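You operate a simulated robot arm through the tools that you are given. There is no shell and no other tool. Be economical: measure what you need, move in short steps, check, and stop when the job is done.

You run a simulated robot arm. Do the job below in one go: nothing can be reset, and whatever is moved stays where it is left.

## Task
Tighten both clamps on the white pipe and let the pump empty the barrel to LOW.
Fine: valve shut and dial at OFF till both are tight; then red valve open, AUTO; watch the lamp go out.

Only the result counts: the job must be done as asked and must still hold three seconds after the hand-in. Knocking over, shifting, dropping, spilling or breaking anything else fails it.

## Robot
A 6-joint arm with a two-finger parallel gripper, fixed in place. Base frame: the origin is at the foot of the arm, x ahead of it, y to its left, z up. Readings come in m, degrees, newtons and seconds.
With the tool pointing down near the work surface it reaches from about 0.1 to 0.58 m from the base axis. Its first joint turns from -66.0 to 66.0 degrees. Payload 2.9 kg.
The tool frame sits at the grasp point between the pads (the TCP): z along the fingers, y along the line on which they close. The tips reach 0.03 m beyond it. The gripper opens to 0.11 m. The fingers are 0.02 m wide and 0.01 m thick; the gripper's body (0.048 by 0.112 m) begins 0.055 m behind the TCP.
Orientation is told as [roll, pitch, yaw] about the base's x, y, z axes, in that order, counted from this pose: with the fingers straight down and closing along the base's y, the tool's x points along the base's -x, its y along +y and its z along -z.

## Interface
- The arm moves only by the tool nudge_tool. Its argument "deltas" is a list of rows, each an object of numbers (a shift or turn left out is 0, a gripper value left out holds the last): "x", "y", "z": the shift along the base's x, y, z in m; "ax", "ay", "az": the turn, a rotation vector about the base's x, y, z in degrees; "claw": the gripper command, from -1 (shut) to 1 (fully open), values between in proportion. In form: [{"x": .., "y": .., "z": .., "ax": .., "ay": .., "az": .., "claw": ..}, ...]. A call has 1 to 8 rows; each row is the pose to reach, as a shift and turn from the pose commanded when the call began. A row lasts 0.2 s, in which the tool goes at most 0.05 m and 8.6 degrees; a call with a longer step from one row to the next is refused whole, and so is a gripper value outside its range. A pose out of reach is approached as far as the arm can. The call stops where the force on the tool passes 90 N (or 10 N more than at its start, if that is more) or the arm is blocked; 0.2 s more then pass. Each finger travels about 0.108 m/s and halts on what it meets, pressing with about 25 N; the grip force reading is that of the motor and also rises with nothing between the fingers. The clock runs only during rows and for 0.2 s after the last one: add rows that repeat a pose to give the fingers time. It gives the time, the measured TCP pose, the force on the tool (base axes), the opening and the grip force at its end, in the units of the frame above (readings bear some noise).
- Cameras (640 x 400 px; columns grow to the right, rows downward): "scene" is fixed at [0.0889, 0.4307, 1.4122]; the picture's right is [-0.75, -0.66, 0.00], its down [-0.25, 0.28, -0.93] and it looks along [0.61, -0.69, -0.38] (base axes); focal length 214 px, centre (320, 200). "wrist" rides on the gripper at [-0.036, 0, -0.057] in the tool frame; the picture's right is [0.00, -1.00, 0.00], its down [0.97, 0.00, -0.24] and it looks along [0.24, 0.00, 0.97] (tool axes); focal length 218 px, centre (320, 200).
- capture(camera): a new picture of that camera. It takes no simulated time.
- locate(camera, pixels): for up to 12 pixels [column, row] of the newest picture of that camera ("zoom" is the newest enlarged one), the place [x, y, z] in the base frame of the surface seen there, good to about 0.002 m, but the place of the scene camera against the robot may be out by one fixed shift of up to 0.012 m in any direction. It takes no simulated time.
- inspect(camera, box): a new picture of the part [left, top, right, bottom] of that camera's present view, enlarged. It takes no simulated time.
- sign_off(): hands the job in; it is judged then, once.

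Go step by step. Measure first, check grasps and placings, and put right what went wrong. The budget is 80 turns and 38 pictures, counting those below and the enlarged ones. Unless the task says otherwise, let go and move clear before handing in, and close with one line.

The tools are called by a JSON object that holds its "name" and its "arguments". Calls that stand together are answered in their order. nudge_tool: Moves the arm, as the interface text tells. Its arguments: {"type":"object","properties":{"deltas":{"type":"array","items":{"type":"object","properties":{"x":{"type":"number"},"y":{"type":"number"},"z":{"type":"number"},"ax":{"type":"number"},"ay":{"type":"number"},"az":{"type":"number"},"claw":{"type":"number"}}}}},"required":["deltas"]} The other tools are called the same way: capture (camera) takes a picture; locate (camera, pixels) gives the place of the surface under pixels of a picture; inspect (camera, box) takes an enlarged picture of a part of a camera's view; sign_off () hands the job in.

At the start:

```text
time_s: 0.0
eef_pos: [0.2493, 0.197, 1.3366]
tcp_rot: [0.0, -0.1, 0.0]
ft_force: [0.1, -0.1, -0.1]
finger_gap: 0.1098
gripper_force: 0.0
```

scene: 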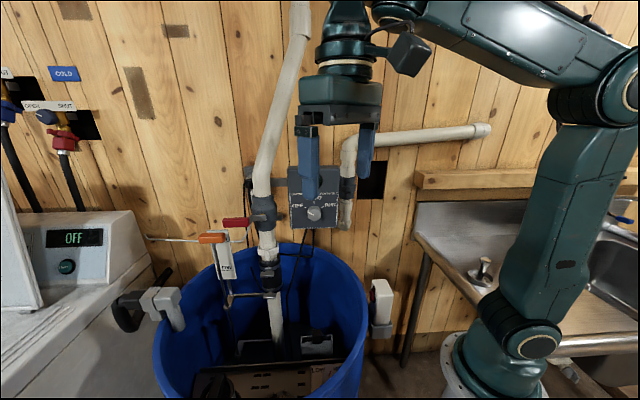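
wrist: 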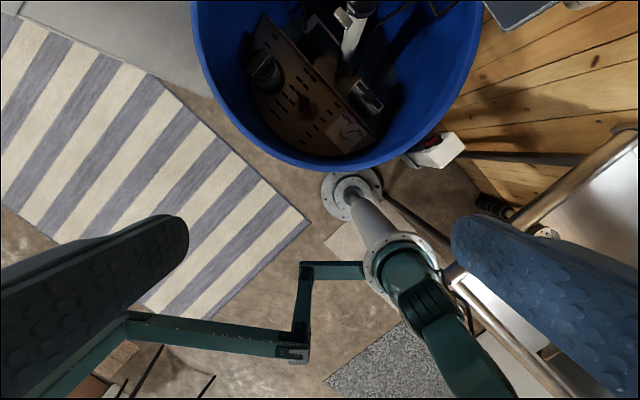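

The scene shows the white pipe with fittings around (265,210) and (270,275), a dial box at (314,212), a red handle at (235,222) and an orange one at (212,238). I'll enlarge these parts first.

{"name": "inspect", "arguments": {"camera": "scene", "box": [200, 150, 360, 250]}}

{"name": "inspect", "arguments": {"camera": "scene", "box": [140, 220, 340, 345]}}

```text
4.00 times, centred on (280, 200) of scene
```

zoom: 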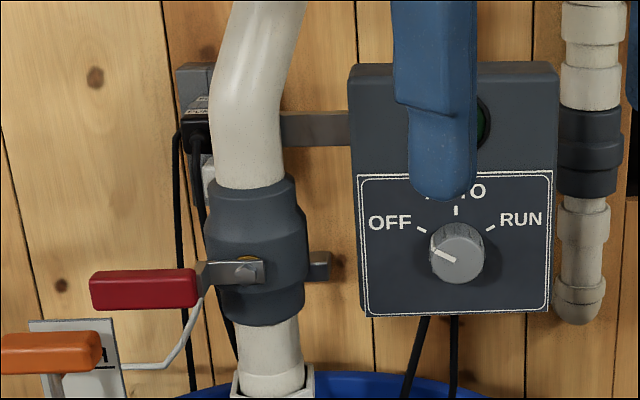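

```text
3.20 times, centred on (240, 282) of scene
```

zoom: 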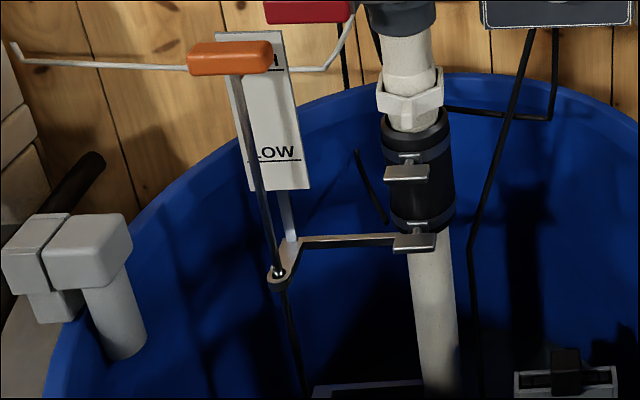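

The dial points at OFF and the red handle lies across the pipe (shut). Two clamps with flat thumb tabs show at zoom (407,172) and (414,242). I'll measure these in the current zoom and take the other parts from the scene view.

{"name": "locate", "arguments": {"camera": "zoom", "pixels": [[388, 174], [408, 173], [428, 171], [408, 157], [396, 243], [414, 243], [435, 240], [414, 228], [432, 185], [230, 60], [277, 272], [430, 300]]}}

{"name": "capture", "arguments": {"camera": "scene"}}

{"name": "locate", "arguments": {"camera": "scene", "pixels": [[225, 223], [247, 222], [235, 222], [258, 218], [265, 212], [314, 213], [305, 215], [300, 225], [330, 225], [296, 175], [267, 180], [287, 203]]}}

{"name": "inspect", "arguments": {"camera": "scene", "box": [240, 255, 304, 295]}}

```text
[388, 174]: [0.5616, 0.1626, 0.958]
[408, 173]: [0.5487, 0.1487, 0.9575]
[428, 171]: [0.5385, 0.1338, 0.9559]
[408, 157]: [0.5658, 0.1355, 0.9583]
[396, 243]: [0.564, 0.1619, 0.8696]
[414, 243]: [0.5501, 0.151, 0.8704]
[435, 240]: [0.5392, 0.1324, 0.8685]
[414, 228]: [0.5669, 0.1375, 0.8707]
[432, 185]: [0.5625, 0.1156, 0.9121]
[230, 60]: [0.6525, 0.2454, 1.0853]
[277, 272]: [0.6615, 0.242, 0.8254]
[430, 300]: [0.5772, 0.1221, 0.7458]
```

```text
33 pictures are left
```

scene: 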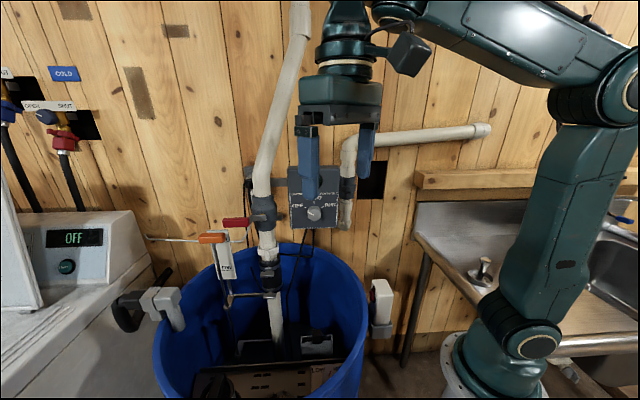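

```text
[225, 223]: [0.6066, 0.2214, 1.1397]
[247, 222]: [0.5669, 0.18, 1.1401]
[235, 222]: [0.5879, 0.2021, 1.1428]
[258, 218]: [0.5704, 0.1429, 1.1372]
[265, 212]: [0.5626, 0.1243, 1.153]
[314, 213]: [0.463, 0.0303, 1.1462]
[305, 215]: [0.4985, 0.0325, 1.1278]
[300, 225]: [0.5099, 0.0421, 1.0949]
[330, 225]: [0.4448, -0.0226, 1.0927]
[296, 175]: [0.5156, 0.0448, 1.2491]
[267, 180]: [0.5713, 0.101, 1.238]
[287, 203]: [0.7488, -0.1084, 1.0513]
```

```text
10.00 times, centred on (272, 275) of scene
```

zoom: 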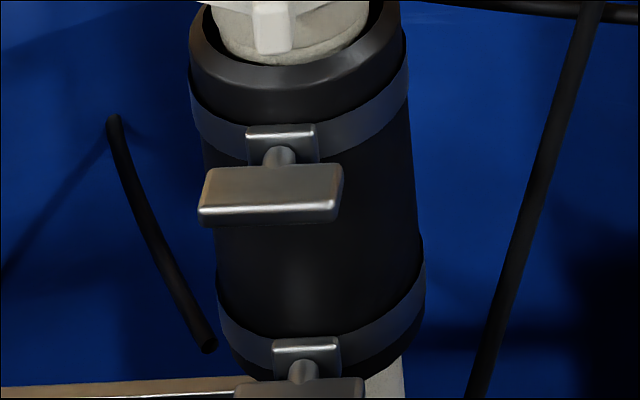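

Each tab is about 37 mm long, lying level on a screw that points toward the camera. Next I'll measure the barrel rim, the pipe, the dial box face and the gauge, so I can plan an approach.

{"name": "locate", "arguments": {"camera": "scene", "pixels": [[158, 350], [175, 310], [225, 262], [320, 248], [365, 295], [350, 370], [340, 395], [175, 300], [381, 300], [500, 375], [212, 238], [240, 395]]}}

{"name": "locate", "arguments": {"camera": "zoom", "pixels": [[205, 195], [340, 195], [268, 175], [272, 207], [282, 155], [255, 140], [310, 140], [305, 290], [240, 390], [360, 390], [235, 80], [375, 80]]}}

{"name": "locate", "arguments": {"camera": "wrist", "pixels": [[200, 60], [260, 140], [330, 168], [420, 135], [470, 70], [352, 35], [348, 18], [440, 150], [350, 200], [390, 260], [270, 60], [510, 15]]}}

```text
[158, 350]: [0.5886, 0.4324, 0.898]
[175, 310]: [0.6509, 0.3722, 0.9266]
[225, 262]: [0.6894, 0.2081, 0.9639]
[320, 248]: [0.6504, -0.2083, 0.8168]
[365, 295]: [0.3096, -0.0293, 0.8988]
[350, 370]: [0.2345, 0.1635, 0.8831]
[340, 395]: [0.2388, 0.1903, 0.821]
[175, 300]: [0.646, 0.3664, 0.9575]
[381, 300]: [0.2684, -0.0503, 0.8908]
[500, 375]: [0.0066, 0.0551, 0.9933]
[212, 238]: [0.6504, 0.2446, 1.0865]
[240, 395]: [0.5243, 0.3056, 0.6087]
```

```text
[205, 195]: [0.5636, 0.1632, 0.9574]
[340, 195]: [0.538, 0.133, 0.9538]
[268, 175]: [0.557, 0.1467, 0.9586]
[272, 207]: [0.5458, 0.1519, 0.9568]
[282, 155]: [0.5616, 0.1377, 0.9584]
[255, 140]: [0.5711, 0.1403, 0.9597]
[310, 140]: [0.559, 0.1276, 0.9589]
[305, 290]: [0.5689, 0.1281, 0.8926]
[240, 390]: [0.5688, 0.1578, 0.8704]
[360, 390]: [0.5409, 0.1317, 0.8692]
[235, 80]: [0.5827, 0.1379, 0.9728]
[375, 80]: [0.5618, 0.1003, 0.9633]
```

```text
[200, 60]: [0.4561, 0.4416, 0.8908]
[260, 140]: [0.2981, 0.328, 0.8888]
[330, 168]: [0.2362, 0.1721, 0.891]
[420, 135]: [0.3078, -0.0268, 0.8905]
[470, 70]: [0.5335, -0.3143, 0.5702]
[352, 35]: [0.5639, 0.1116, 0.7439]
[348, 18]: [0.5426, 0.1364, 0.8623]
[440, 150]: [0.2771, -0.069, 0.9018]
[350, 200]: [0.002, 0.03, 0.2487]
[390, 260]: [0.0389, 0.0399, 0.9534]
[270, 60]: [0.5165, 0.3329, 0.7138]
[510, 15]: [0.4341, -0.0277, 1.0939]
```

The barrel rim is at z≈0.89, the upper tab at about (0.551,0.148,0.957) and the lower at about (0.551,0.147,0.870). Their screws point along (-0.76,0.65,0). I'll yaw the tool to face along the screws, then pitch it up.

{"name": "nudge_tool", "arguments": {"deltas": [{"az": -8.1, "x": 0.02}, {"az": -16.1, "x": 0.04}, {"az": -24.1, "x": 0.06}, {"az": -32.2, "x": 0.08}, {"az": -40.2, "x": 0.08}]}}

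{"name": "nudge_tool", "arguments": {"deltas": [{"ax": -5.2, "ay": -6.1, "z": -0.02}, {"ax": -10.3, "ay": -12.2, "z": -0.04}, {"ax": -15.5, "ay": -18.3, "z": -0.06}, {"ax": -20.6, "ay": -24.4, "z": -0.09}, {"ax": -25.8, "ay": -30.6, "z": -0.12}, {"ax": -31.0, "ay": -36.7, "z": -0.15}, {"ax": -36.1, "ay": -42.8, "z": -0.18}, {"ax": -38.7, "ay": -45.8, "z": -0.2}]}}

```text
time_s: 1.2
eef_pos: [0.3305, 0.1964, 1.3372]
tcp_rot: [0.0, -0.1, -40.4]
ft_force: [0.1, -0.4, -0.6]
finger_gap: 0.1097
gripper_force: 0.1
```

```text
time_s: 3.0
eef_pos: [0.3312, 0.2104, 1.2973]
tcp_rot: [-0.1, -25.8, -40.2]
ft_force: [0.3, 0.0, -0.3]
finger_gap: 0.1099
gripper_force: 0.0
out of reach, approached as far as the arm can: row 3, 4, 5, 6, 7, 8
```

The pitch stopped at 26°, a reach limit with the tool so close in. I'll move further out and see how the commanded pose behaves.

{"name": "nudge_tool", "arguments": {"deltas": [{"x": 0.04}, {"x": 0.08}, {"x": 0.1}]}}

```text
time_s: 3.8
eef_pos: [0.4335, 0.2113, 1.296]
tcp_rot: [-0.1, -25.8, -40.2]
ft_force: [0.1, 0.4, 0.0]
finger_gap: 0.1101
gripper_force: 0.1
```

The command is taken from the reached pose. I'll lower the tool and pitch further.

{"name": "nudge_tool", "arguments": {"deltas": [{"z": -0.04}, {"z": -0.08}, {"z": -0.12}, {"z": -0.14, "ax": -5.2, "ay": -6.1}, {"z": -0.15, "ax": -10.3, "ay": -12.2}, {"z": -0.17, "ax": -15.5, "ay": -18.3}, {"z": -0.19, "ax": -20.6, "ay": -24.4}, {"z": -0.2, "ax": -22.0, "ay": -26.0}]}}

```text
time_s: 5.6
eef_pos: [0.4588, 0.2393, 1.2425]
tcp_rot: [-0.2, -26.6, -40.2]
ft_force: [-0.7, 1.4, 0.2]
finger_gap: 0.1098
gripper_force: 0.1
out of reach, approached as far as the arm can: row 1, 2, 3, 4, 5, 6, 7, 8
```

Lowering was blocked too. I need to see how the arm is posed.

{"name": "capture", "arguments": {"camera": "scene"}}

{"name": "capture", "arguments": {"camera": "wrist"}}

```text
31 pictures are left
```

scene: 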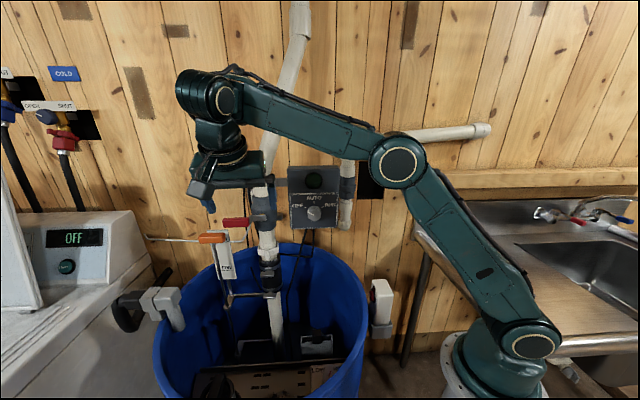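

```text
30 pictures are left
```

wrist: 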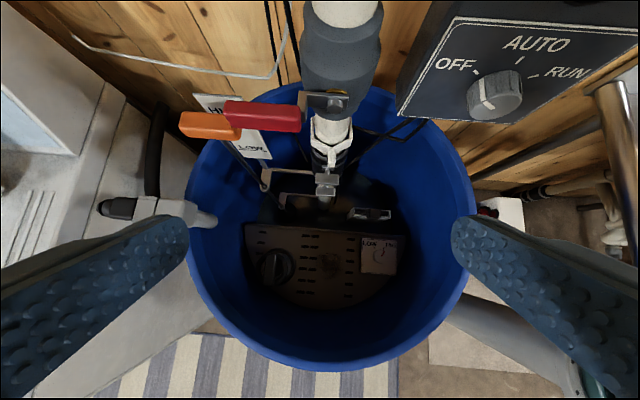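

The wrist is close to a limit when tilted out of the arm's plane. The tool can tilt outward in the arm's plane instead, so I'll use closed fingers as a pusher on the tabs. First I undo the pitch, then yaw to about +15°.

{"name": "nudge_tool", "arguments": {"deltas": [{"ax": 5.0, "ay": 6.0, "x": -0.02, "z": 0.02}, {"ax": 10.0, "ay": 12.0, "x": -0.04, "z": 0.04}, {"ax": 14.0, "ay": 16.7, "x": -0.06, "z": 0.05}, {"ax": 17.1, "ay": 20.3, "x": -0.06, "z": 0.05, "claw": -1}]}}

{"name": "nudge_tool", "arguments": {"deltas": [{"az": 8.0}, {"az": 16.0}, {"az": 24.0}, {"az": 32.0}, {"az": 40.0}, {"az": 48.0}, {"az": 55.0}]}}

{"name": "nudge_tool", "arguments": {"deltas": [{"ax": 2.0, "ay": -7.5, "z": -0.03}, {"ax": 4.0, "ay": -15.0, "z": -0.06}, {"ax": 6.0, "ay": -22.5, "z": -0.09}, {"ax": 8.0, "ay": -30.0, "z": -0.12}, {"ax": 10.3, "ay": -38.6, "z": -0.14}]}}

```text
time_s: 6.6
eef_pos: [0.3974, 0.2367, 1.2934]
tcp_rot: [-0.3, 0.1, -40.0]
ft_force: [-0.2, 0.8, -0.6]
finger_gap: 0.0265
gripper_force: 0.0
```

```text
time_s: 8.2
eef_pos: [0.3958, 0.2358, 1.2935]
tcp_rot: [-0.3, 0.0, 14.9]
ft_force: [0.2, -0.1, 0.1]
finger_gap: 0.0001
gripper_force: 25.2
```

```text
refused: row 5 steps farther than a row can; nothing moved
```

{"name": "nudge_tool", "arguments": {"deltas": [{"ax": 2.0, "ay": -7.5, "z": -0.03}, {"ax": 4.0, "ay": -15.0, "z": -0.06}, {"ax": 6.0, "ay": -22.5, "z": -0.09}, {"ax": 8.0, "ay": -30.0, "z": -0.12}, {"ax": 10.0, "ay": -37.5, "z": -0.14}]}}

```text
time_s: 9.4
eef_pos: [0.4742, 0.3135, 1.3146]
tcp_rot: [-0.3, -32.6, 14.8]
ft_force: [-0.3, 0.1, 1.0]
finger_gap: 0.0
gripper_force: 24.7
out of reach, approached as far as the arm can: row 1, 2, 3, 4, 5
```

Outward pitch is limited when low, probably by the wrist-1 joint. I'll set the tool straight down again, test lowering it, and then lean it sideways so the tip points toward -y.

{"name": "nudge_tool", "arguments": {"deltas": [{"ax": -2.1, "ay": 7.9, "x": -0.02, "y": -0.02}, {"ax": -4.2, "ay": 15.8, "x": -0.04, "y": -0.04}, {"ax": -6.3, "ay": 23.7, "x": -0.06, "y": -0.06}, {"ax": -8.3, "ay": 31.5, "x": -0.07, "y": -0.08}, {"ax": -8.3, "ay": 31.5, "x": -0.07, "y": -0.08, "z": -0.05}, {"ax": -8.3, "ay": 31.5, "x": -0.07, "y": -0.08, "z": -0.08}]}}

{"name": "nudge_tool", "arguments": {"deltas": [{"ax": -7.5, "ay": -2.7}, {"ax": -15, "ay": -5.5}, {"ax": -22.5, "ay": -8.2}, {"ax": -30.0, "ay": -10.9}, {"ax": -37.5, "ay": -13.7}]}}

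```text
time_s: 10.8
eef_pos: [0.408, 0.2275, 1.2343]
tcp_rot: [-0.3, 0.1, 14.9]
ft_force: [-0.9, -0.4, -0.5]
finger_gap: 0.0
gripper_force: 25.5
```

```text
time_s: 12.0
eef_pos: [0.407, 0.2295, 1.2309]
tcp_rot: [-23.5, -2.2, 15.1]
ft_force: [0.5, 0.2, 0.0]
finger_gap: 0.0
gripper_force: 25.1
out of reach, approached as far as the arm can: row 1, 4, 5
```

The lean stopped at 24°. I'll test more roll combined with inward pitch, to separate the limits.

{"name": "nudge_tool", "arguments": {"deltas": [{"ay": 6}, {"ay": 12}, {"ax": -7, "ay": 13}, {"ax": -14, "ay": 14}, {"ax": -20, "ay": 15}]}}

{"name": "capture", "arguments": {"camera": "scene"}}

```text
time_s: 13.2
eef_pos: [0.3798, 0.2139, 1.1885]
tcp_rot: [-25.7, 11.9, 15.2]
ft_force: [0.2, -0.5, -0.4]
finger_gap: 0.0
gripper_force: 25.3
out of reach, approached as far as the arm can: row 2, 3, 4, 5
```

```text
29 pictures are left
```

scene: 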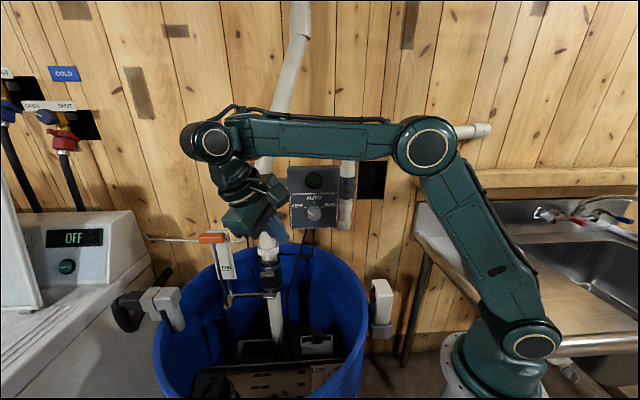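

I'll measure the arm's joints in this picture to understand its geometry.

{"name": "locate", "arguments": {"camera": "scene", "pixels": [[533, 342], [426, 149], [212, 141], [240, 178], [265, 190], [245, 220], [273, 222], [192, 140], [480, 250], [310, 135], [222, 175], [470, 365]]}}

{"name": "inspect", "arguments": {"camera": "scene", "box": [180, 110, 308, 190]}}

```text
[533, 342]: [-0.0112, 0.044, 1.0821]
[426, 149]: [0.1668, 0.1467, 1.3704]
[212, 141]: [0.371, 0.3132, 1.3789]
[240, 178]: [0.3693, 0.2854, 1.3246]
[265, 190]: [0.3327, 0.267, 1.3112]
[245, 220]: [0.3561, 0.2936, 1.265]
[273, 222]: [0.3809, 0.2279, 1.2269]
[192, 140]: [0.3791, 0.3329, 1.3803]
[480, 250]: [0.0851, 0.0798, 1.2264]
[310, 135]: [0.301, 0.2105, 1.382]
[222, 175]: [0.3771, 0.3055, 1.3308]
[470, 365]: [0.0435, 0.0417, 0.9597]
```

```text
5.00 times, centred on (244, 150) of scene
```

zoom: 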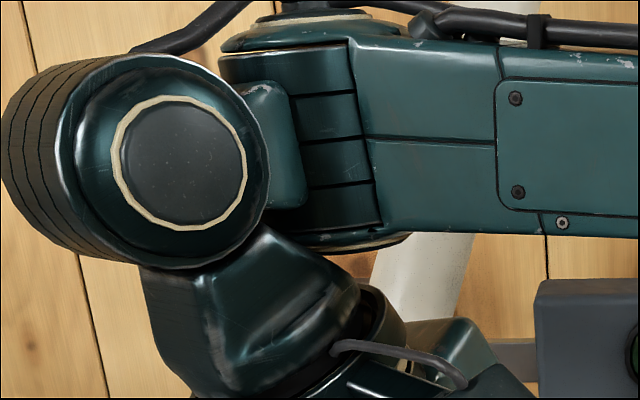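

The arm has a yaw and then a bend at the wrist, so a tool pointing straight down is close to singular when the forearm is level. I'll stand the tool up, move out a little and lower it straight into the open space in front of the pipe to see what's reachable there.

{"name": "nudge_tool", "arguments": {"deltas": [{"ax": 7, "ay": -1}, {"ax": 14, "ay": -2, "x": 0.02}, {"ax": 21, "ay": -3, "x": 0.04}, {"ax": 27.8, "ay": -3.9, "x": 0.05}, {"ax": 27.8, "ay": -3.9, "x": 0.05, "z": -0.04}, {"ax": 27.8, "ay": -3.9, "x": 0.05, "z": -0.08}, {"ax": 27.8, "ay": -3.9, "x": 0.05, "z": -0.12}]}}

```text
time_s: 14.8
eef_pos: [0.4689, 0.2321, 1.1447]
tcp_rot: [0.0, 0.6, 17.8]
ft_force: [0.4, 0.6, 0.0]
finger_gap: 0.0
gripper_force: 24.7
out of reach, approached as far as the arm can: row 5, 6, 7
```

Lowering slides the tool outward. This fits a swivel stuck off-centre near the singularity (wrist ~0.2 m above the TCP, arm plane at azimuth ~26°). I'll lean the tool inward in the arm plane to centre the swivel, then cross to an outward lean in that same plane.

{"name": "nudge_tool", "arguments": {"deltas": [{"z": 0.03, "x": -0.02, "y": -0.01}, {"z": 0.06, "x": -0.045, "y": -0.022}, {"z": 0.06, "ax": -3.3, "ay": 6.7, "x": -0.065, "y": -0.032}, {"z": 0.07, "ax": -6.6, "ay": 13.4, "x": -0.085, "y": -0.042}, {"z": 0.07, "ax": -9.9, "ay": 20.1, "x": -0.105, "y": -0.052}, {"z": 0.08, "ax": -13.2, "ay": 26.8, "x": -0.12, "y": -0.06}, {"z": 0.08, "ax": -13.2, "ay": 26.8, "x": -0.12, "y": -0.06}]}}

{"name": "capture", "arguments": {"camera": "scene"}}

```text
time_s: 16.4
eef_pos: [0.3445, 0.1705, 1.2167]
tcp_rot: [-4.9, 29.5, 16.6]
ft_force: [0.2, 0.4, 0.4]
finger_gap: 0.0001
gripper_force: 25.3
out of reach, approached as far as the arm can: row 3, 6, 7
```

```text
27 pictures are left
```

scene: 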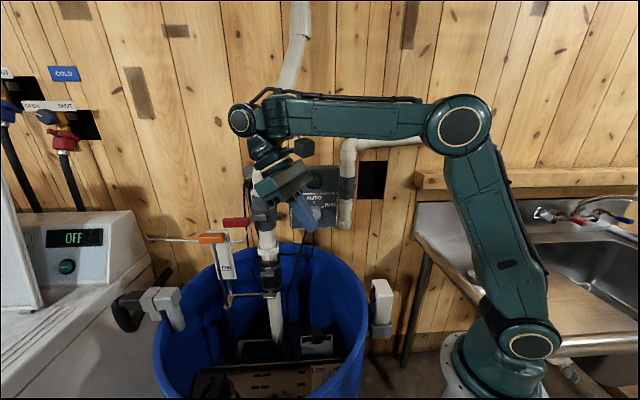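

The inward lean was reached. Now I'll swing outward strictly in the arm plane, keeping the wrist where it is.

{"name": "nudge_tool", "arguments": {"deltas": [{"ax": 3.7, "ay": -7.45, "x": 0.022, "y": 0.011, "z": -0.008}, {"ax": 7.4, "ay": -14.9, "x": 0.046, "y": 0.023, "z": -0.014}, {"ax": 11.1, "ay": -22.35, "x": 0.071, "y": 0.035, "z": -0.018}, {"ax": 14.9, "ay": -29.8, "x": 0.097, "y": 0.048, "z": -0.02}, {"ax": 18.6, "ay": -37.25, "x": 0.123, "y": 0.061, "z": -0.018}, {"ax": 22.3, "ay": -44.7, "x": 0.149, "y": 0.074, "z": -0.014}, {"ax": 22.3, "ay": -44.7, "x": 0.149, "y": 0.074, "z": -0.014}]}}

```text
time_s: 18.0
eef_pos: [0.4948, 0.2431, 1.2041]
tcp_rot: [3.1, -20.0, 17.3]
ft_force: [0.1, -0.9, 0.0]
finger_gap: 0.0003
gripper_force: 24.6
```

We crossed the singularity. Now I'll retract and lower in this new posture.

{"name": "nudge_tool", "arguments": {"deltas": [{"x": -0.03, "y": -0.01, "z": -0.02}, {"x": -0.06, "y": -0.02, "z": -0.05}, {"x": -0.09, "y": -0.02, "z": -0.08}, {"x": -0.11, "y": -0.02, "z": -0.12}, {"x": -0.11, "y": -0.02, "z": -0.15}]}}

{"name": "nudge_tool", "arguments": {"deltas": [{"az": -8}, {"az": -16}, {"az": -24}, {"az": -32}, {"az": -40}]}}

```text
time_s: 19.2
eef_pos: [0.3845, 0.225, 1.0507]
tcp_rot: [3.3, -19.9, 17.3]
ft_force: [0.3, -0.9, -0.5]
finger_gap: 0.0001
gripper_force: 25.3
```

```text
time_s: 20.4
eef_pos: [0.3826, 0.2249, 1.0518]
tcp_rot: [3.2, -19.8, -22.9]
ft_force: [-0.2, 0.7, 0.0]
finger_gap: 0.0003
gripper_force: 25.2
```

This works: I'm low with an outward lean. I'll yaw to -40, then pitch further while moving toward the pre-grasp pose.

{"name": "nudge_tool", "arguments": {"deltas": [{"az": -8, "x": 0.02, "claw": 0.0}, {"az": -17.1, "x": 0.04}]}}

{"name": "nudge_tool", "arguments": {"deltas": [{"az": -8, "x": 0.02, "claw": 0.0}, {"az": -16, "x": 0.04}, {"az": -17.1, "x": 0.05}]}}

{"name": "nudge_tool", "arguments": {"deltas": [{"ax": -5.2, "ay": -6.1, "x": 0.01}, {"ax": -10.3, "ay": -12.2, "x": 0.02}, {"ax": -15.5, "ay": -18.3, "x": 0.03}, {"ax": -20.9, "ay": -21.6, "az": -2.5, "x": 0.03}]}}

{"name": "capture", "arguments": {"camera": "wrist"}}

```text
refused: row 2 steps farther than a row can; nothing moved
```

```text
time_s: 21.2
eef_pos: [0.4347, 0.2242, 1.0502]
tcp_rot: [3.3, -19.8, -39.9]
ft_force: [0.9, 0.2, -0.2]
finger_gap: 0.0553
gripper_force: 0.0
```

```text
time_s: 22.2
eef_pos: [0.4639, 0.2231, 1.0517]
tcp_rot: [0.9, -49.8, -41.0]
ft_force: [0.5, 0.2, -0.6]
finger_gap: 0.055
gripper_force: 0.1
```

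```text
26 pictures are left
```

wrist: 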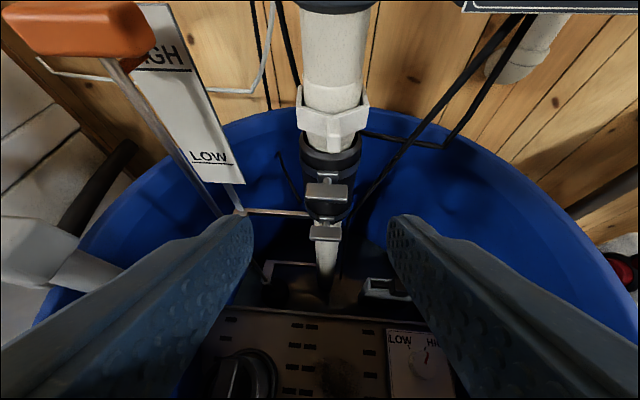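

The wrist camera now faces the clamps squarely: upper tab at (326,190), lower at (325,232). I'll zoom in and measure them.

{"name": "inspect", "arguments": {"camera": "wrist", "box": [278, 155, 374, 215]}}

{"name": "locate", "arguments": {"camera": "wrist", "pixels": [[309, 197], [326, 197], [344, 197], [326, 186], [314, 237], [326, 237], [338, 237], [326, 228], [360, 170], [302, 170], [325, 265], [290, 213]]}}

```text
6.67 times, centred on (326, 185) of wrist
```

zoom: 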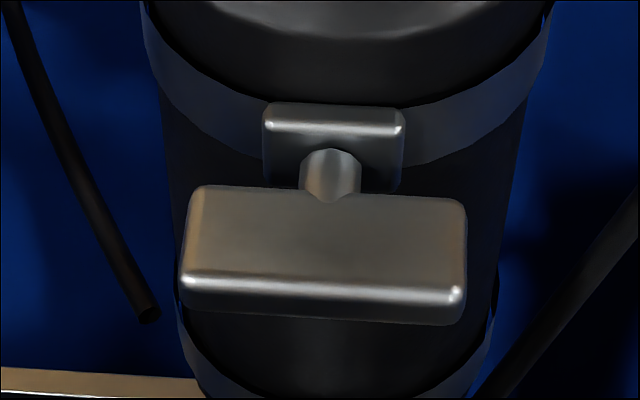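

```text
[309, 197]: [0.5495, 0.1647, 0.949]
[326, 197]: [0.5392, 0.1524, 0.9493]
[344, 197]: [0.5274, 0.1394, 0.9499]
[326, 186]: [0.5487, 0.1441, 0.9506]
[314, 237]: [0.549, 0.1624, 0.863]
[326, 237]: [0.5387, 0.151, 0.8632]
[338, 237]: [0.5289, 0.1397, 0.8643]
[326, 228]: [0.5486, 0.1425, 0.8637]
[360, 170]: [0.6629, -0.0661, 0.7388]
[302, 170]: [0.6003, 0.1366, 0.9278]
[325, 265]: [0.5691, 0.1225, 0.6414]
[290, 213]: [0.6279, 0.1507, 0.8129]
```

Calibrated positions: upper tab centre (0.544,0.148,0.949), lower (0.544,0.147,0.863), each ~35 mm long along azimuth 49°. I'll close the fingers and bring the tip just above the right end of the upper tab, to push it down (clockwise).

{"name": "nudge_tool", "arguments": {"deltas": [{"claw": -1}, {"claw": -1, "x": 0.02, "y": -0.03}, {"x": 0.035, "y": -0.06, "z": -0.02}, {"x": 0.046, "y": -0.072, "z": -0.04}, {"x": 0.056, "y": -0.077, "z": -0.058}]}}

{"name": "capture", "arguments": {"camera": "wrist"}}

```text
time_s: 23.4
eef_pos: [0.5185, 0.1466, 0.9912]
tcp_rot: [0.7, -49.7, -40.9]
ft_force: [0.5, 0.2, 0.5]
finger_gap: 0.0
gripper_force: 25.1
```

```text
24 pictures are left
```

wrist: 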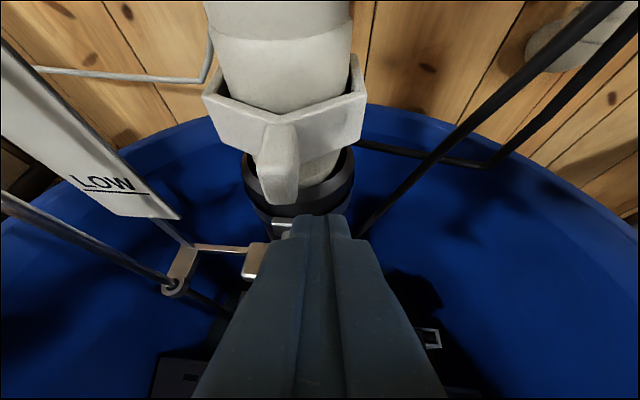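

The closed fingers sit over the right end, with the left part of the tab visible at (257,260). I'll push down in small steps.

{"name": "nudge_tool", "arguments": {"deltas": [{"z": -0.008}, {"z": -0.014}, {"z": -0.02}, {"z": -0.026}, {"z": -0.032}, {"z": -0.036}]}}

{"name": "capture", "arguments": {"camera": "wrist"}}

```text
time_s: 24.8
eef_pos: [0.521, 0.1471, 0.9566]
tcp_rot: [1.0, -49.7, -40.8]
ft_force: [-1.2, 0.3, -0.1]
finger_gap: 0.0001
gripper_force: 24.8
```

```text
23 pictures are left
```

wrist: 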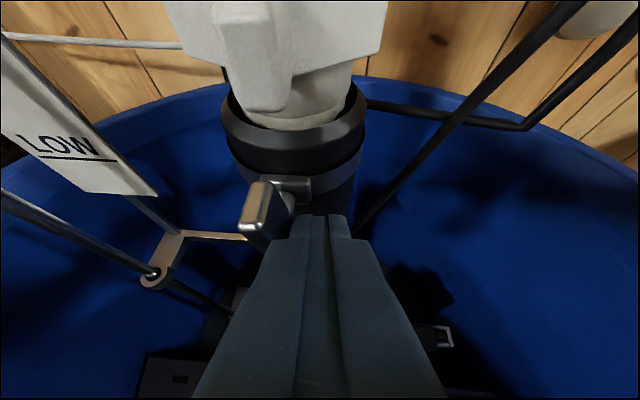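

The tab turned about 65° clockwise with little force. I'll lift over, come down to the left of its upper end (262,205), and sweep right and down for the next half turn.

{"name": "nudge_tool", "arguments": {"deltas": [{"z": 0.035}, {"x": 0.01, "y": 0.011, "z": 0.055}, {"x": 0.03, "y": 0.034, "z": 0.055}, {"x": 0.03, "y": 0.034, "z": 0.03}, {"x": 0.021, "y": 0.024, "z": 0.03}, {"x": 0.014, "y": 0.016, "z": 0.03}, {"x": 0.007, "y": 0.008, "z": 0.03}, {"x": 0.003, "y": 0.004, "z": 0.022}]}}

{"name": "nudge_tool", "arguments": {"deltas": [{"x": -0.003, "y": -0.003, "z": -0.01}, {"x": -0.004, "y": -0.004, "z": -0.018}, {"x": -0.004, "y": -0.004, "z": -0.025}]}}

{"name": "capture", "arguments": {"camera": "wrist"}}

```text
time_s: 26.4
eef_pos: [0.5376, 0.1677, 0.9923]
tcp_rot: [4.4, -50.0, -41.7]
ft_force: [-2.0, -0.4, 1.1]
finger_gap: 0.0
gripper_force: 25.1
stopped in row 8: the force on the tool passed its limit (the readings are from after the stop); the commanded pose is now the measured one
```

```text
time_s: 27.2
eef_pos: [0.5467, 0.178, 0.9792]
tcp_rot: [9.5, -51.2, -43.8]
ft_force: [60.8, 47.7, 33.8]
finger_gap: 0.0001
gripper_force: 24.6
```

```text
22 pictures are left
```

wrist: 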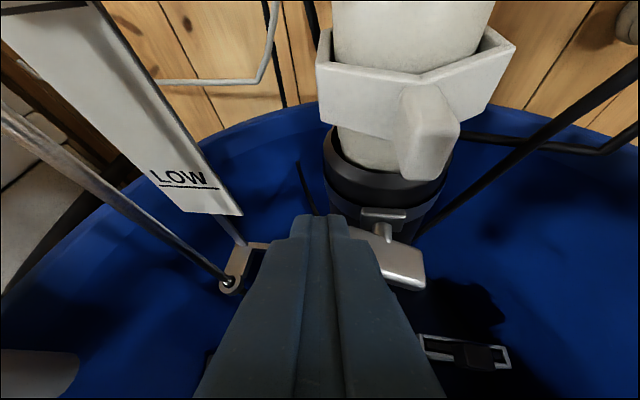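

There's a force of about 84 N: the fingertip jammed on the tab while it was left of the axis. I'll lift off and look.

{"name": "nudge_tool", "arguments": {"deltas": [{"x": 0.003, "y": 0.003, "z": 0.01}, {"x": 0.0, "y": 0.01, "z": 0.04}, {"x": -0.03, "y": 0.03, "z": 0.07}, {"x": -0.05, "y": 0.045, "z": 0.09}]}}

{"name": "inspect", "arguments": {"camera": "scene", "box": [232, 250, 312, 300]}}

{"name": "inspect", "arguments": {"camera": "wrist", "box": [240, 130, 400, 230]}}

```text
time_s: 28.2
eef_pos: [0.482, 0.2095, 1.0576]
tcp_rot: [3.9, -50.0, -41.6]
ft_force: [-1.2, 0.2, -0.8]
finger_gap: 0.0
gripper_force: 25.1
```

```text
8.00 times, centred on (272, 275) of scene
```

zoom: 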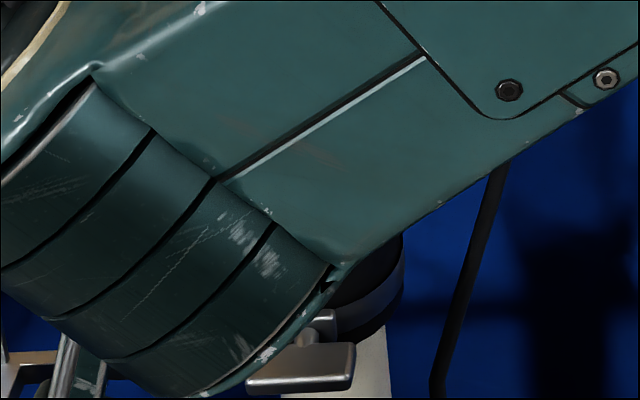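

```text
4.00 times, centred on (320, 180) of wrist
```

zoom: 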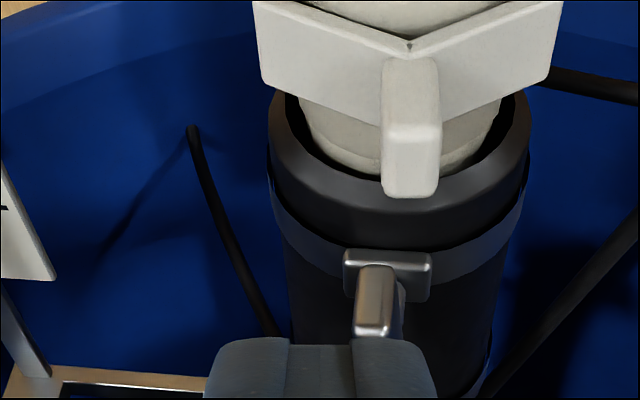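

The upper tab now stands vertical, a quarter turn clockwise, and it held against about 90 N, so it's at its stop. For the lower tab, I'll fix the small roll error and descend clear of the upper tab to a point behind its right end.

{"name": "nudge_tool", "arguments": {"deltas": [{"ax": -1.5, "ay": 1.2, "az": -2.3, "x": 0.002, "y": -0.025, "z": -0.02}, {"ax": -1.5, "ay": 1.2, "az": -2.3, "x": 0.0045, "y": -0.042, "z": -0.06}, {"ax": -1.5, "ay": 1.2, "az": -2.3, "x": 0.0045, "y": -0.042, "z": -0.105}, {"ax": -1.5, "ay": 1.2, "az": -2.3, "x": 0.0045, "y": -0.042, "z": -0.145}]}}

{"name": "capture", "arguments": {"camera": "wrist"}}

{"name": "locate", "arguments": {"camera": "wrist", "pixels": [[240, 245], [270, 240], [280, 280]]}}

```text
time_s: 29.2
eef_pos: [0.4892, 0.1686, 0.9116]
tcp_rot: [1.2, -50.1, -41.6]
ft_force: [-0.4, 0.3, 0.2]
finger_gap: 0.0001
gripper_force: 25.4
```

```text
19 pictures are left
```

wrist: 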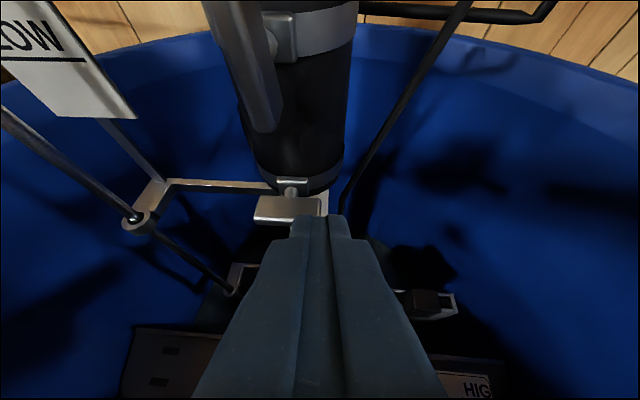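

```text
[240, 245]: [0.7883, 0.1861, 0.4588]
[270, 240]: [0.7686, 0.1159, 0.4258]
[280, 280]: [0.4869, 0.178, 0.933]
```

The lower tab is at (288,208), with the tip just to the right of and above it. I'll move forward, then push its right end down.

{"name": "nudge_tool", "arguments": {"deltas": [{"x": 0.014, "y": -0.014}, {"x": 0.0275, "y": -0.0273}, {"x": 0.029, "y": -0.0255, "z": -0.01}, {"x": 0.029, "y": -0.0255, "z": -0.018}, {"x": 0.029, "y": -0.0255, "z": -0.026}, {"x": 0.029, "y": -0.0255, "z": -0.034}, {"x": 0.029, "y": -0.0255, "z": -0.041}]}}

{"name": "nudge_tool", "arguments": {"deltas": [{"x": 0.0025, "y": 0.003}, {"x": 0.005, "y": 0.006}, {"x": 0.007, "y": 0.008}]}}

{"name": "capture", "arguments": {"camera": "wrist"}}

```text
time_s: 30.8
eef_pos: [0.5169, 0.1424, 0.8708]
tcp_rot: [1.2, -50.1, -41.5]
ft_force: [-1.5, 0.3, 0.3]
finger_gap: 0.0001
gripper_force: 25.5
```

```text
time_s: 31.6
eef_pos: [0.5209, 0.1487, 0.8706]
tcp_rot: [0.7, -50.1, -41.4]
ft_force: [-19.7, -10.8, 4.1]
finger_gap: 0.0004
gripper_force: 25.2
```

```text
18 pictures are left
```

wrist: 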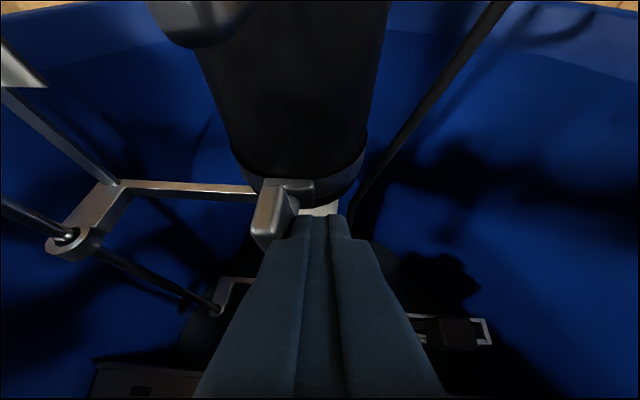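

The lower tab is nearly vertical and now pushes back with about 22 N. I'll press a little further to be sure it reaches the stop.

{"name": "nudge_tool", "arguments": {"deltas": [{"x": 0.002, "y": 0.0023}, {"x": 0.004, "y": 0.0045}, {"x": 0.006, "y": 0.007}]}}

```text
time_s: 32.4
eef_pos: [0.5224, 0.1493, 0.8704]
tcp_rot: [-0.7, -50.3, -41.4]
ft_force: [-55.0, -29.6, 28.1]
finger_gap: 0.0002
gripper_force: 24.5
```

It's firm: the tip moved only 1.5 mm for a 9 mm command. I'll back away to the right, retreat, and check both tabs.

{"name": "nudge_tool", "arguments": {"deltas": [{"x": -0.007, "y": -0.008}, {"x": -0.018, "y": -0.018}, {"x": -0.045, "y": 0.005}, {"x": -0.07, "y": 0.03}, {"x": -0.075, "y": 0.035, "z": 0.04}, {"x": -0.08, "y": 0.045, "z": 0.085}, {"x": -0.085, "y": 0.055, "z": 0.13}, {"x": -0.09, "y": 0.06, "z": 0.17}]}}

{"name": "inspect", "arguments": {"camera": "wrist", "box": [240, 140, 400, 240]}}

{"name": "capture", "arguments": {"camera": "wrist"}}

```text
time_s: 34.2
eef_pos: [0.4408, 0.218, 1.0406]
tcp_rot: [1.3, -50.1, -41.5]
ft_force: [-0.5, 0.8, -0.5]
finger_gap: 0.0001
gripper_force: 24.7
```

```text
4.00 times, centred on (320, 190) of wrist
```

zoom: 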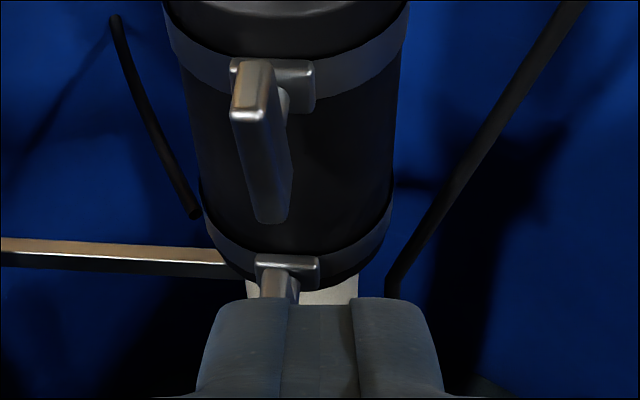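

```text
16 pictures are left
```

wrist: 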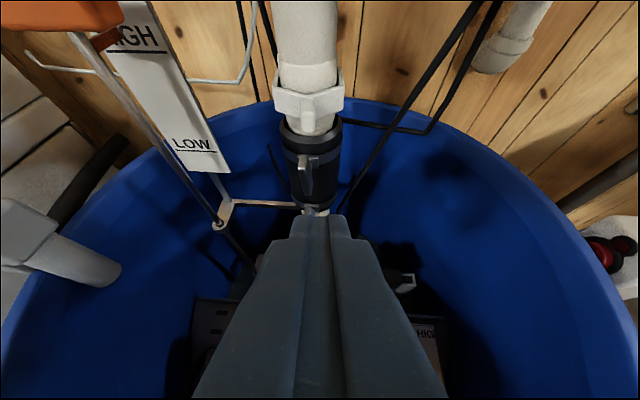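

Both tabs look close to vertical. I'll check their exact lean from the scene camera.

{"name": "inspect", "arguments": {"camera": "scene", "box": [224, 245, 320, 305]}}

{"name": "locate", "arguments": {"camera": "wrist", "pixels": [[303, 167], [306, 182], [308, 194], [305, 164], [309, 210]]}}

```text
6.67 times, centred on (272, 275) of scene
```

zoom: 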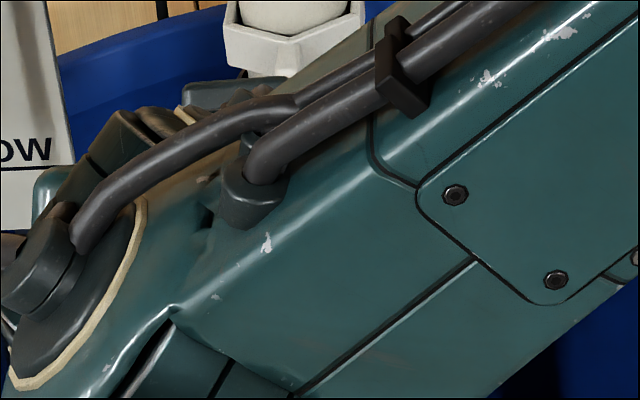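

```text
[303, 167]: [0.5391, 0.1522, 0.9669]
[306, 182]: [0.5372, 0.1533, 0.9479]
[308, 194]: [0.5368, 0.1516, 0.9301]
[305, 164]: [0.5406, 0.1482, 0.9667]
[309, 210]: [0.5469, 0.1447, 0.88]
```

The upper tab's front face is within 3° of vertical, so both clamps are at the stop. Next is the red valve lever. I'll raise the tool with less yaw so I can view the lever and dial.

{"name": "nudge_tool", "arguments": {"deltas": [{"az": 7, "z": 0.03, "x": -0.015}, {"az": 14, "z": 0.06, "x": -0.03}, {"az": 20, "z": 0.09, "x": -0.045}, {"az": 20, "z": 0.12, "x": -0.06}, {"az": 20, "z": 0.15, "x": -0.06}]}}

{"name": "capture", "arguments": {"camera": "wrist"}}

```text
time_s: 35.4
eef_pos: [0.38, 0.2172, 1.1913]
tcp_rot: [1.1, -50.2, -21.4]
ft_force: [-0.6, -0.3, 0.9]
finger_gap: 0.0002
gripper_force: 24.7
```

```text
14 pictures are left
```

wrist: 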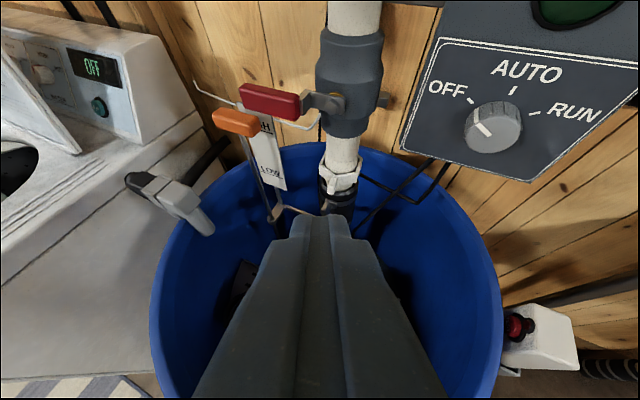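

The view is clear: the valve hub is at (337,100), the lever grip at (268,100) and the dial at (493,125). I'll zoom on the valve for its stop and take locations.

{"name": "inspect", "arguments": {"camera": "wrist", "box": [230, 50, 406, 160]}}

{"name": "locate", "arguments": {"camera": "wrist", "pixels": [[243, 97], [268, 103], [298, 106], [318, 102], [338, 103], [386, 100], [493, 125], [493, 140], [482, 130], [437, 100], [437, 160], [560, 110]]}}

```text
3.64 times, centred on (318, 105) of wrist
```

zoom: 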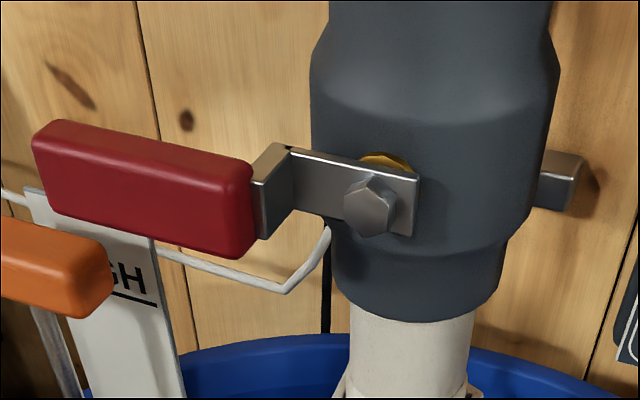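

```text
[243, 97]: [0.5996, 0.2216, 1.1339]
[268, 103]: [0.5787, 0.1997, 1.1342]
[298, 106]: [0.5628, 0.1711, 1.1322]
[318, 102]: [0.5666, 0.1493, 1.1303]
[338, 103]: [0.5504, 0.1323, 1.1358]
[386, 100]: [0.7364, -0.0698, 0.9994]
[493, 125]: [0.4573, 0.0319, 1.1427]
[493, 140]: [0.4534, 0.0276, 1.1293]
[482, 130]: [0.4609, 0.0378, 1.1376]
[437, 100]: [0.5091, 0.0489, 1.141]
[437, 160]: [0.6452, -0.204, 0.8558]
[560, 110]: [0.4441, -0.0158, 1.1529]
```

The valve hub is at (0.553,0.135,1.135) and the grip runs out to (0.60,0.22). No stop is visible, so I'll test which way it turns. First I'll place the closed tip just above the grip.

{"name": "nudge_tool", "arguments": {"deltas": [{"x": 0.04, "y": -0.004, "z": 0.01}, {"x": 0.08, "y": -0.008, "z": 0.012}, {"x": 0.12, "y": -0.012, "z": 0.012}, {"x": 0.16, "y": -0.016, "z": 0.012}, {"x": 0.197, "y": -0.021, "z": 0.008}]}}

{"name": "nudge_tool", "arguments": {"deltas": [{"z": -0.008}, {"z": -0.016}, {"z": -0.022}, {"z": -0.028}]}}

```text
time_s: 36.6
eef_pos: [0.5789, 0.1941, 1.1983]
tcp_rot: [1.3, -50.2, -21.6]
ft_force: [-0.6, -0.3, -0.9]
finger_gap: 0.0
gripper_force: 24.6
```

```text
time_s: 37.6
eef_pos: [0.5783, 0.1959, 1.1711]
tcp_rot: [1.3, -50.1, -21.6]
ft_force: [-0.5, -0.3, -0.1]
finger_gap: 0.0
gripper_force: 25.3
```

{"name": "nudge_tool", "arguments": {"deltas": [{"z": -0.007}, {"z": -0.014}, {"z": -0.02}]}}

{"name": "capture", "arguments": {"camera": "wrist"}}

```text
time_s: 38.4
eef_pos: [0.5775, 0.1957, 1.1673]
tcp_rot: [3.6, -51.6, -23.5]
ft_force: [-24.5, -1.9, 63.4]
finger_gap: 0.0
gripper_force: 25.0
```

```text
12 pictures are left
```

wrist: 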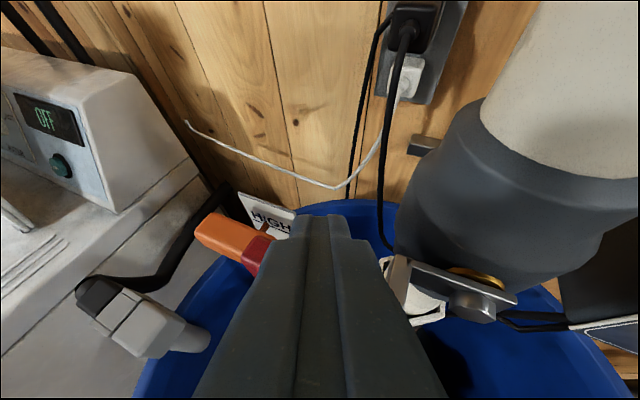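

Down is blocked (63 N), so the lever opens upward. Before I back off, I'll measure the white wire and the float near the lever's path.

{"name": "locate", "arguments": {"camera": "wrist", "pixels": [[345, 187], [260, 159], [376, 150], [230, 238], [262, 250], [432, 318], [270, 215], [188, 124], [385, 200], [400, 280]]}}

{"name": "nudge_tool", "arguments": {"deltas": [{"z": 0.02}, {"z": 0.045, "x": -0.02}, {"z": 0.045, "x": -0.065, "y": 0.01}, {"z": 0.01, "x": -0.1, "y": 0.02}, {"z": -0.03, "x": -0.11, "y": 0.03}]}}

```text
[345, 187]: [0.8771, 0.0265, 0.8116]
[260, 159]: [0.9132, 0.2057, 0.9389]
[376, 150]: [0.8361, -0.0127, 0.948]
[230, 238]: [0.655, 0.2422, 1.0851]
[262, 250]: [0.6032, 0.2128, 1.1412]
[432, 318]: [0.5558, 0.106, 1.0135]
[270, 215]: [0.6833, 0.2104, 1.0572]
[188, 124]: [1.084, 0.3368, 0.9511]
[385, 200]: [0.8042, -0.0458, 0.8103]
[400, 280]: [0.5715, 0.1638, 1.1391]
```

```text
refused: row 4 steps farther than a row can; nothing moved
```

{"name": "nudge_tool", "arguments": {"deltas": [{"z": 0.025}, {"z": 0.05, "x": -0.02}, {"z": 0.05, "x": -0.06, "y": 0.01}, {"z": 0.02, "x": -0.09, "y": 0.02}, {"z": -0.02, "x": -0.11, "y": 0.025}, {"z": -0.05, "x": -0.12, "y": 0.03}]}}

{"name": "nudge_tool", "arguments": {"deltas": [{"ax": -2.7, "ay": -7}, {"ax": -5.5, "ay": -14}, {"ax": -7.3, "ay": -18.6}]}}

```text
time_s: 39.8
eef_pos: [0.4573, 0.2275, 1.0997]
tcp_rot: [1.3, -50.1, -21.6]
ft_force: [-0.4, 0.7, 0.5]
finger_gap: 0.0001
gripper_force: 25.1
```

```text
time_s: 40.6
eef_pos: [0.4566, 0.2267, 1.1006]
tcp_rot: [1.5, -70.2, -21.7]
ft_force: [-0.4, -0.1, -0.6]
finger_gap: 0.0001
gripper_force: 24.6
```

The tool is at a flatter 20° tilt. I'll slide the tip under the grip, then sweep it up and around in an arc.

{"name": "nudge_tool", "arguments": {"deltas": [{"x": 0.04, "y": -0.012, "z": 0.002}, {"x": 0.08, "y": -0.024, "z": 0.002}, {"x": 0.111, "y": -0.035, "z": 0.002}]}}

{"name": "nudge_tool", "arguments": {"deltas": [{"z": 0.01}, {"x": 0.002, "y": 0.003, "z": 0.023}, {"x": 0.002, "y": 0.003, "z": 0.04}]}}

{"name": "capture", "arguments": {"camera": "wrist"}}

```text
time_s: 41.4
eef_pos: [0.5679, 0.1907, 1.1033]
tcp_rot: [1.5, -70.2, -21.6]
ft_force: [0.2, 0.0, -1.0]
finger_gap: 0.0002
gripper_force: 25.2
```

```text
time_s: 42.2
eef_pos: [0.5706, 0.1928, 1.1445]
tcp_rot: [1.5, -70.2, -21.9]
ft_force: [0.5, 0.7, 0.2]
finger_gap: 0.0001
gripper_force: 25.5
```

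```text
11 pictures are left
```

wrist: 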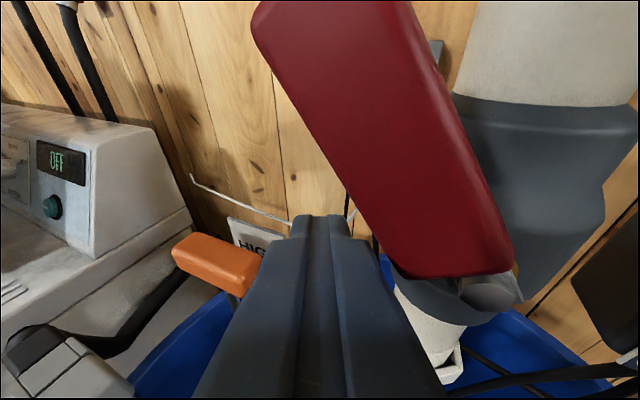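

The lever swings up easily. I'll continue the arc to vertical.

{"name": "nudge_tool", "arguments": {"deltas": [{"x": -0.0026, "y": -0.0036, "z": 0.016}, {"x": -0.008, "y": -0.011, "z": 0.0305}, {"x": -0.015, "y": -0.0206, "z": 0.042}, {"x": -0.0238, "y": -0.0328, "z": 0.05}, {"x": -0.028, "y": -0.039, "z": 0.051}]}}

```text
time_s: 43.3
eef_pos: [0.55, 0.1777, 1.1867]
tcp_rot: [3.0, -69.6, -20.5]
ft_force: [12.3, 16.1, -2.9]
finger_gap: 0.0
gripper_force: 25.3
stopped in row 5: the force on the tool passed its limit (the readings are from after the stop); the commanded pose is now the measured one
```

It hit a firm stop. I'll back the tip off to the left and check that the lever is vertical.

{"name": "nudge_tool", "arguments": {"deltas": [{"x": 0.008, "y": 0.014}, {"x": -0.015, "y": 0.035}, {"x": -0.055, "y": 0.05}, {"x": -0.1, "y": 0.06}, {"x": -0.14, "y": 0.06}]}}

{"name": "capture", "arguments": {"camera": "wrist"}}

```text
time_s: 44.5
eef_pos: [0.4091, 0.2343, 1.1849]
tcp_rot: [2.9, -69.5, -20.8]
ft_force: [-0.7, 0.0, -0.1]
finger_gap: 0.0001
gripper_force: 24.9
```

```text
10 pictures are left
```

wrist: 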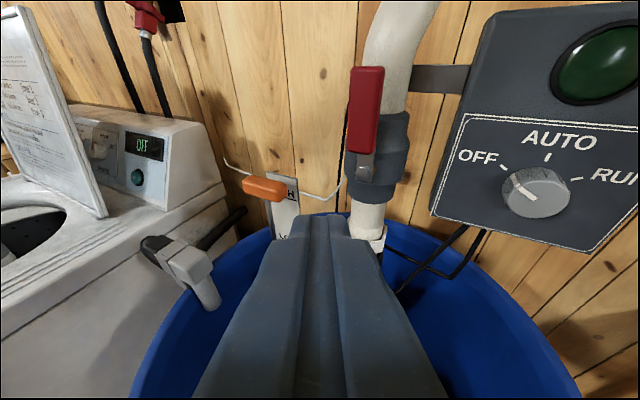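

The lever is vertical along the pipe, so the valve is open. Now I'll measure the dial in this picture.

{"name": "locate", "arguments": {"camera": "wrist", "pixels": [[540, 183], [515, 180], [566, 185], [540, 170], [528, 200], [537, 212], [548, 155], [480, 200], [490, 160], [600, 215], [560, 235], [480, 130]]}}

{"name": "inspect", "arguments": {"camera": "wrist", "box": [448, 110, 640, 230]}}

```text
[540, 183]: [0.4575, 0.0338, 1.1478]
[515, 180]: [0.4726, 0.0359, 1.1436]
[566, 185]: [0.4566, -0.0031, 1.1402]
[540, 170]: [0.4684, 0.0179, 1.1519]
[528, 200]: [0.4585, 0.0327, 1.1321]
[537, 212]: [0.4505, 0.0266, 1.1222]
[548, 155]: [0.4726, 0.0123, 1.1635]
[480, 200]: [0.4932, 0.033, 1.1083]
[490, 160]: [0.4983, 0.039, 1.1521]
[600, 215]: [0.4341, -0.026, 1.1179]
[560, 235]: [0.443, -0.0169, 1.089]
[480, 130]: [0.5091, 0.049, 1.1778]
```

```text
3.33 times, centred on (544, 170) of wrist
```

zoom: 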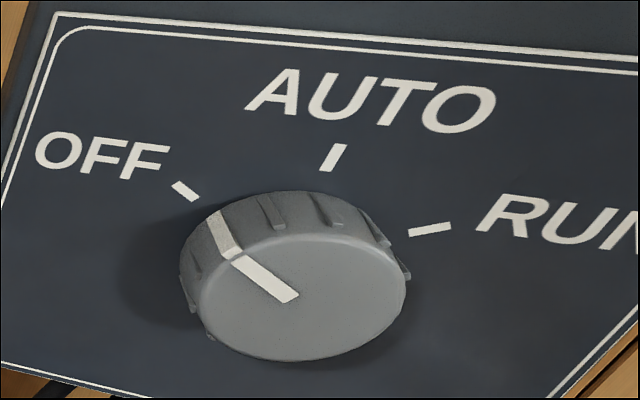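

The panel plane is x−y=0.460 (vertical). The knob centre is about (0.455,0.031,1.134), 25 mm proud and ~35 mm across, with its pointer at OFF. AUTO is 60° clockwise. I'll move in front of it, open the fingers partly and align.

{"name": "nudge_tool", "arguments": {"deltas": [{"y": -0.04, "x": -0.01, "z": -0.01, "claw": 0.1}, {"y": -0.08, "x": -0.02, "z": -0.02}, {"y": -0.12, "x": -0.02, "z": -0.025}, {"y": -0.145, "x": -0.02, "z": -0.025}]}}

{"name": "nudge_tool", "arguments": {"deltas": [{"az": -8}, {"az": -16}, {"az": -24}, {"az": -27.3}]}}

```text
time_s: 45.5
eef_pos: [0.3882, 0.0874, 1.1629]
tcp_rot: [2.9, -69.5, -20.9]
ft_force: [0.7, 0.2, 0.4]
finger_gap: 0.0603
gripper_force: 0.1
```

```text
time_s: 46.5
eef_pos: [0.3886, 0.0879, 1.162]
tcp_rot: [2.8, -69.5, -48.3]
ft_force: [-0.1, 0.6, 0.1]
finger_gap: 0.0604
gripper_force: 0.0
```

Aligned. Before gripping, I'll do a dry test of the 60° clockwise twist here.

{"name": "nudge_tool", "arguments": {"deltas": [{"ax": 6, "ay": -6}, {"ax": 12, "ay": -12}, {"ax": 18, "ay": -18}, {"ax": 24, "ay": -24}, {"ax": 30, "ay": -30}, {"ax": 36, "ay": -36}, {"ax": 42, "ay": -42}, {"ax": 44, "ay": -44}]}}

```text
time_s: 48.3
eef_pos: [0.3916, 0.0881, 1.1605]
tcp_rot: [79.6, -24.7, -112.4]
ft_force: [0.8, 0.5, 1.0]
finger_gap: 0.0606
gripper_force: 0.0
```

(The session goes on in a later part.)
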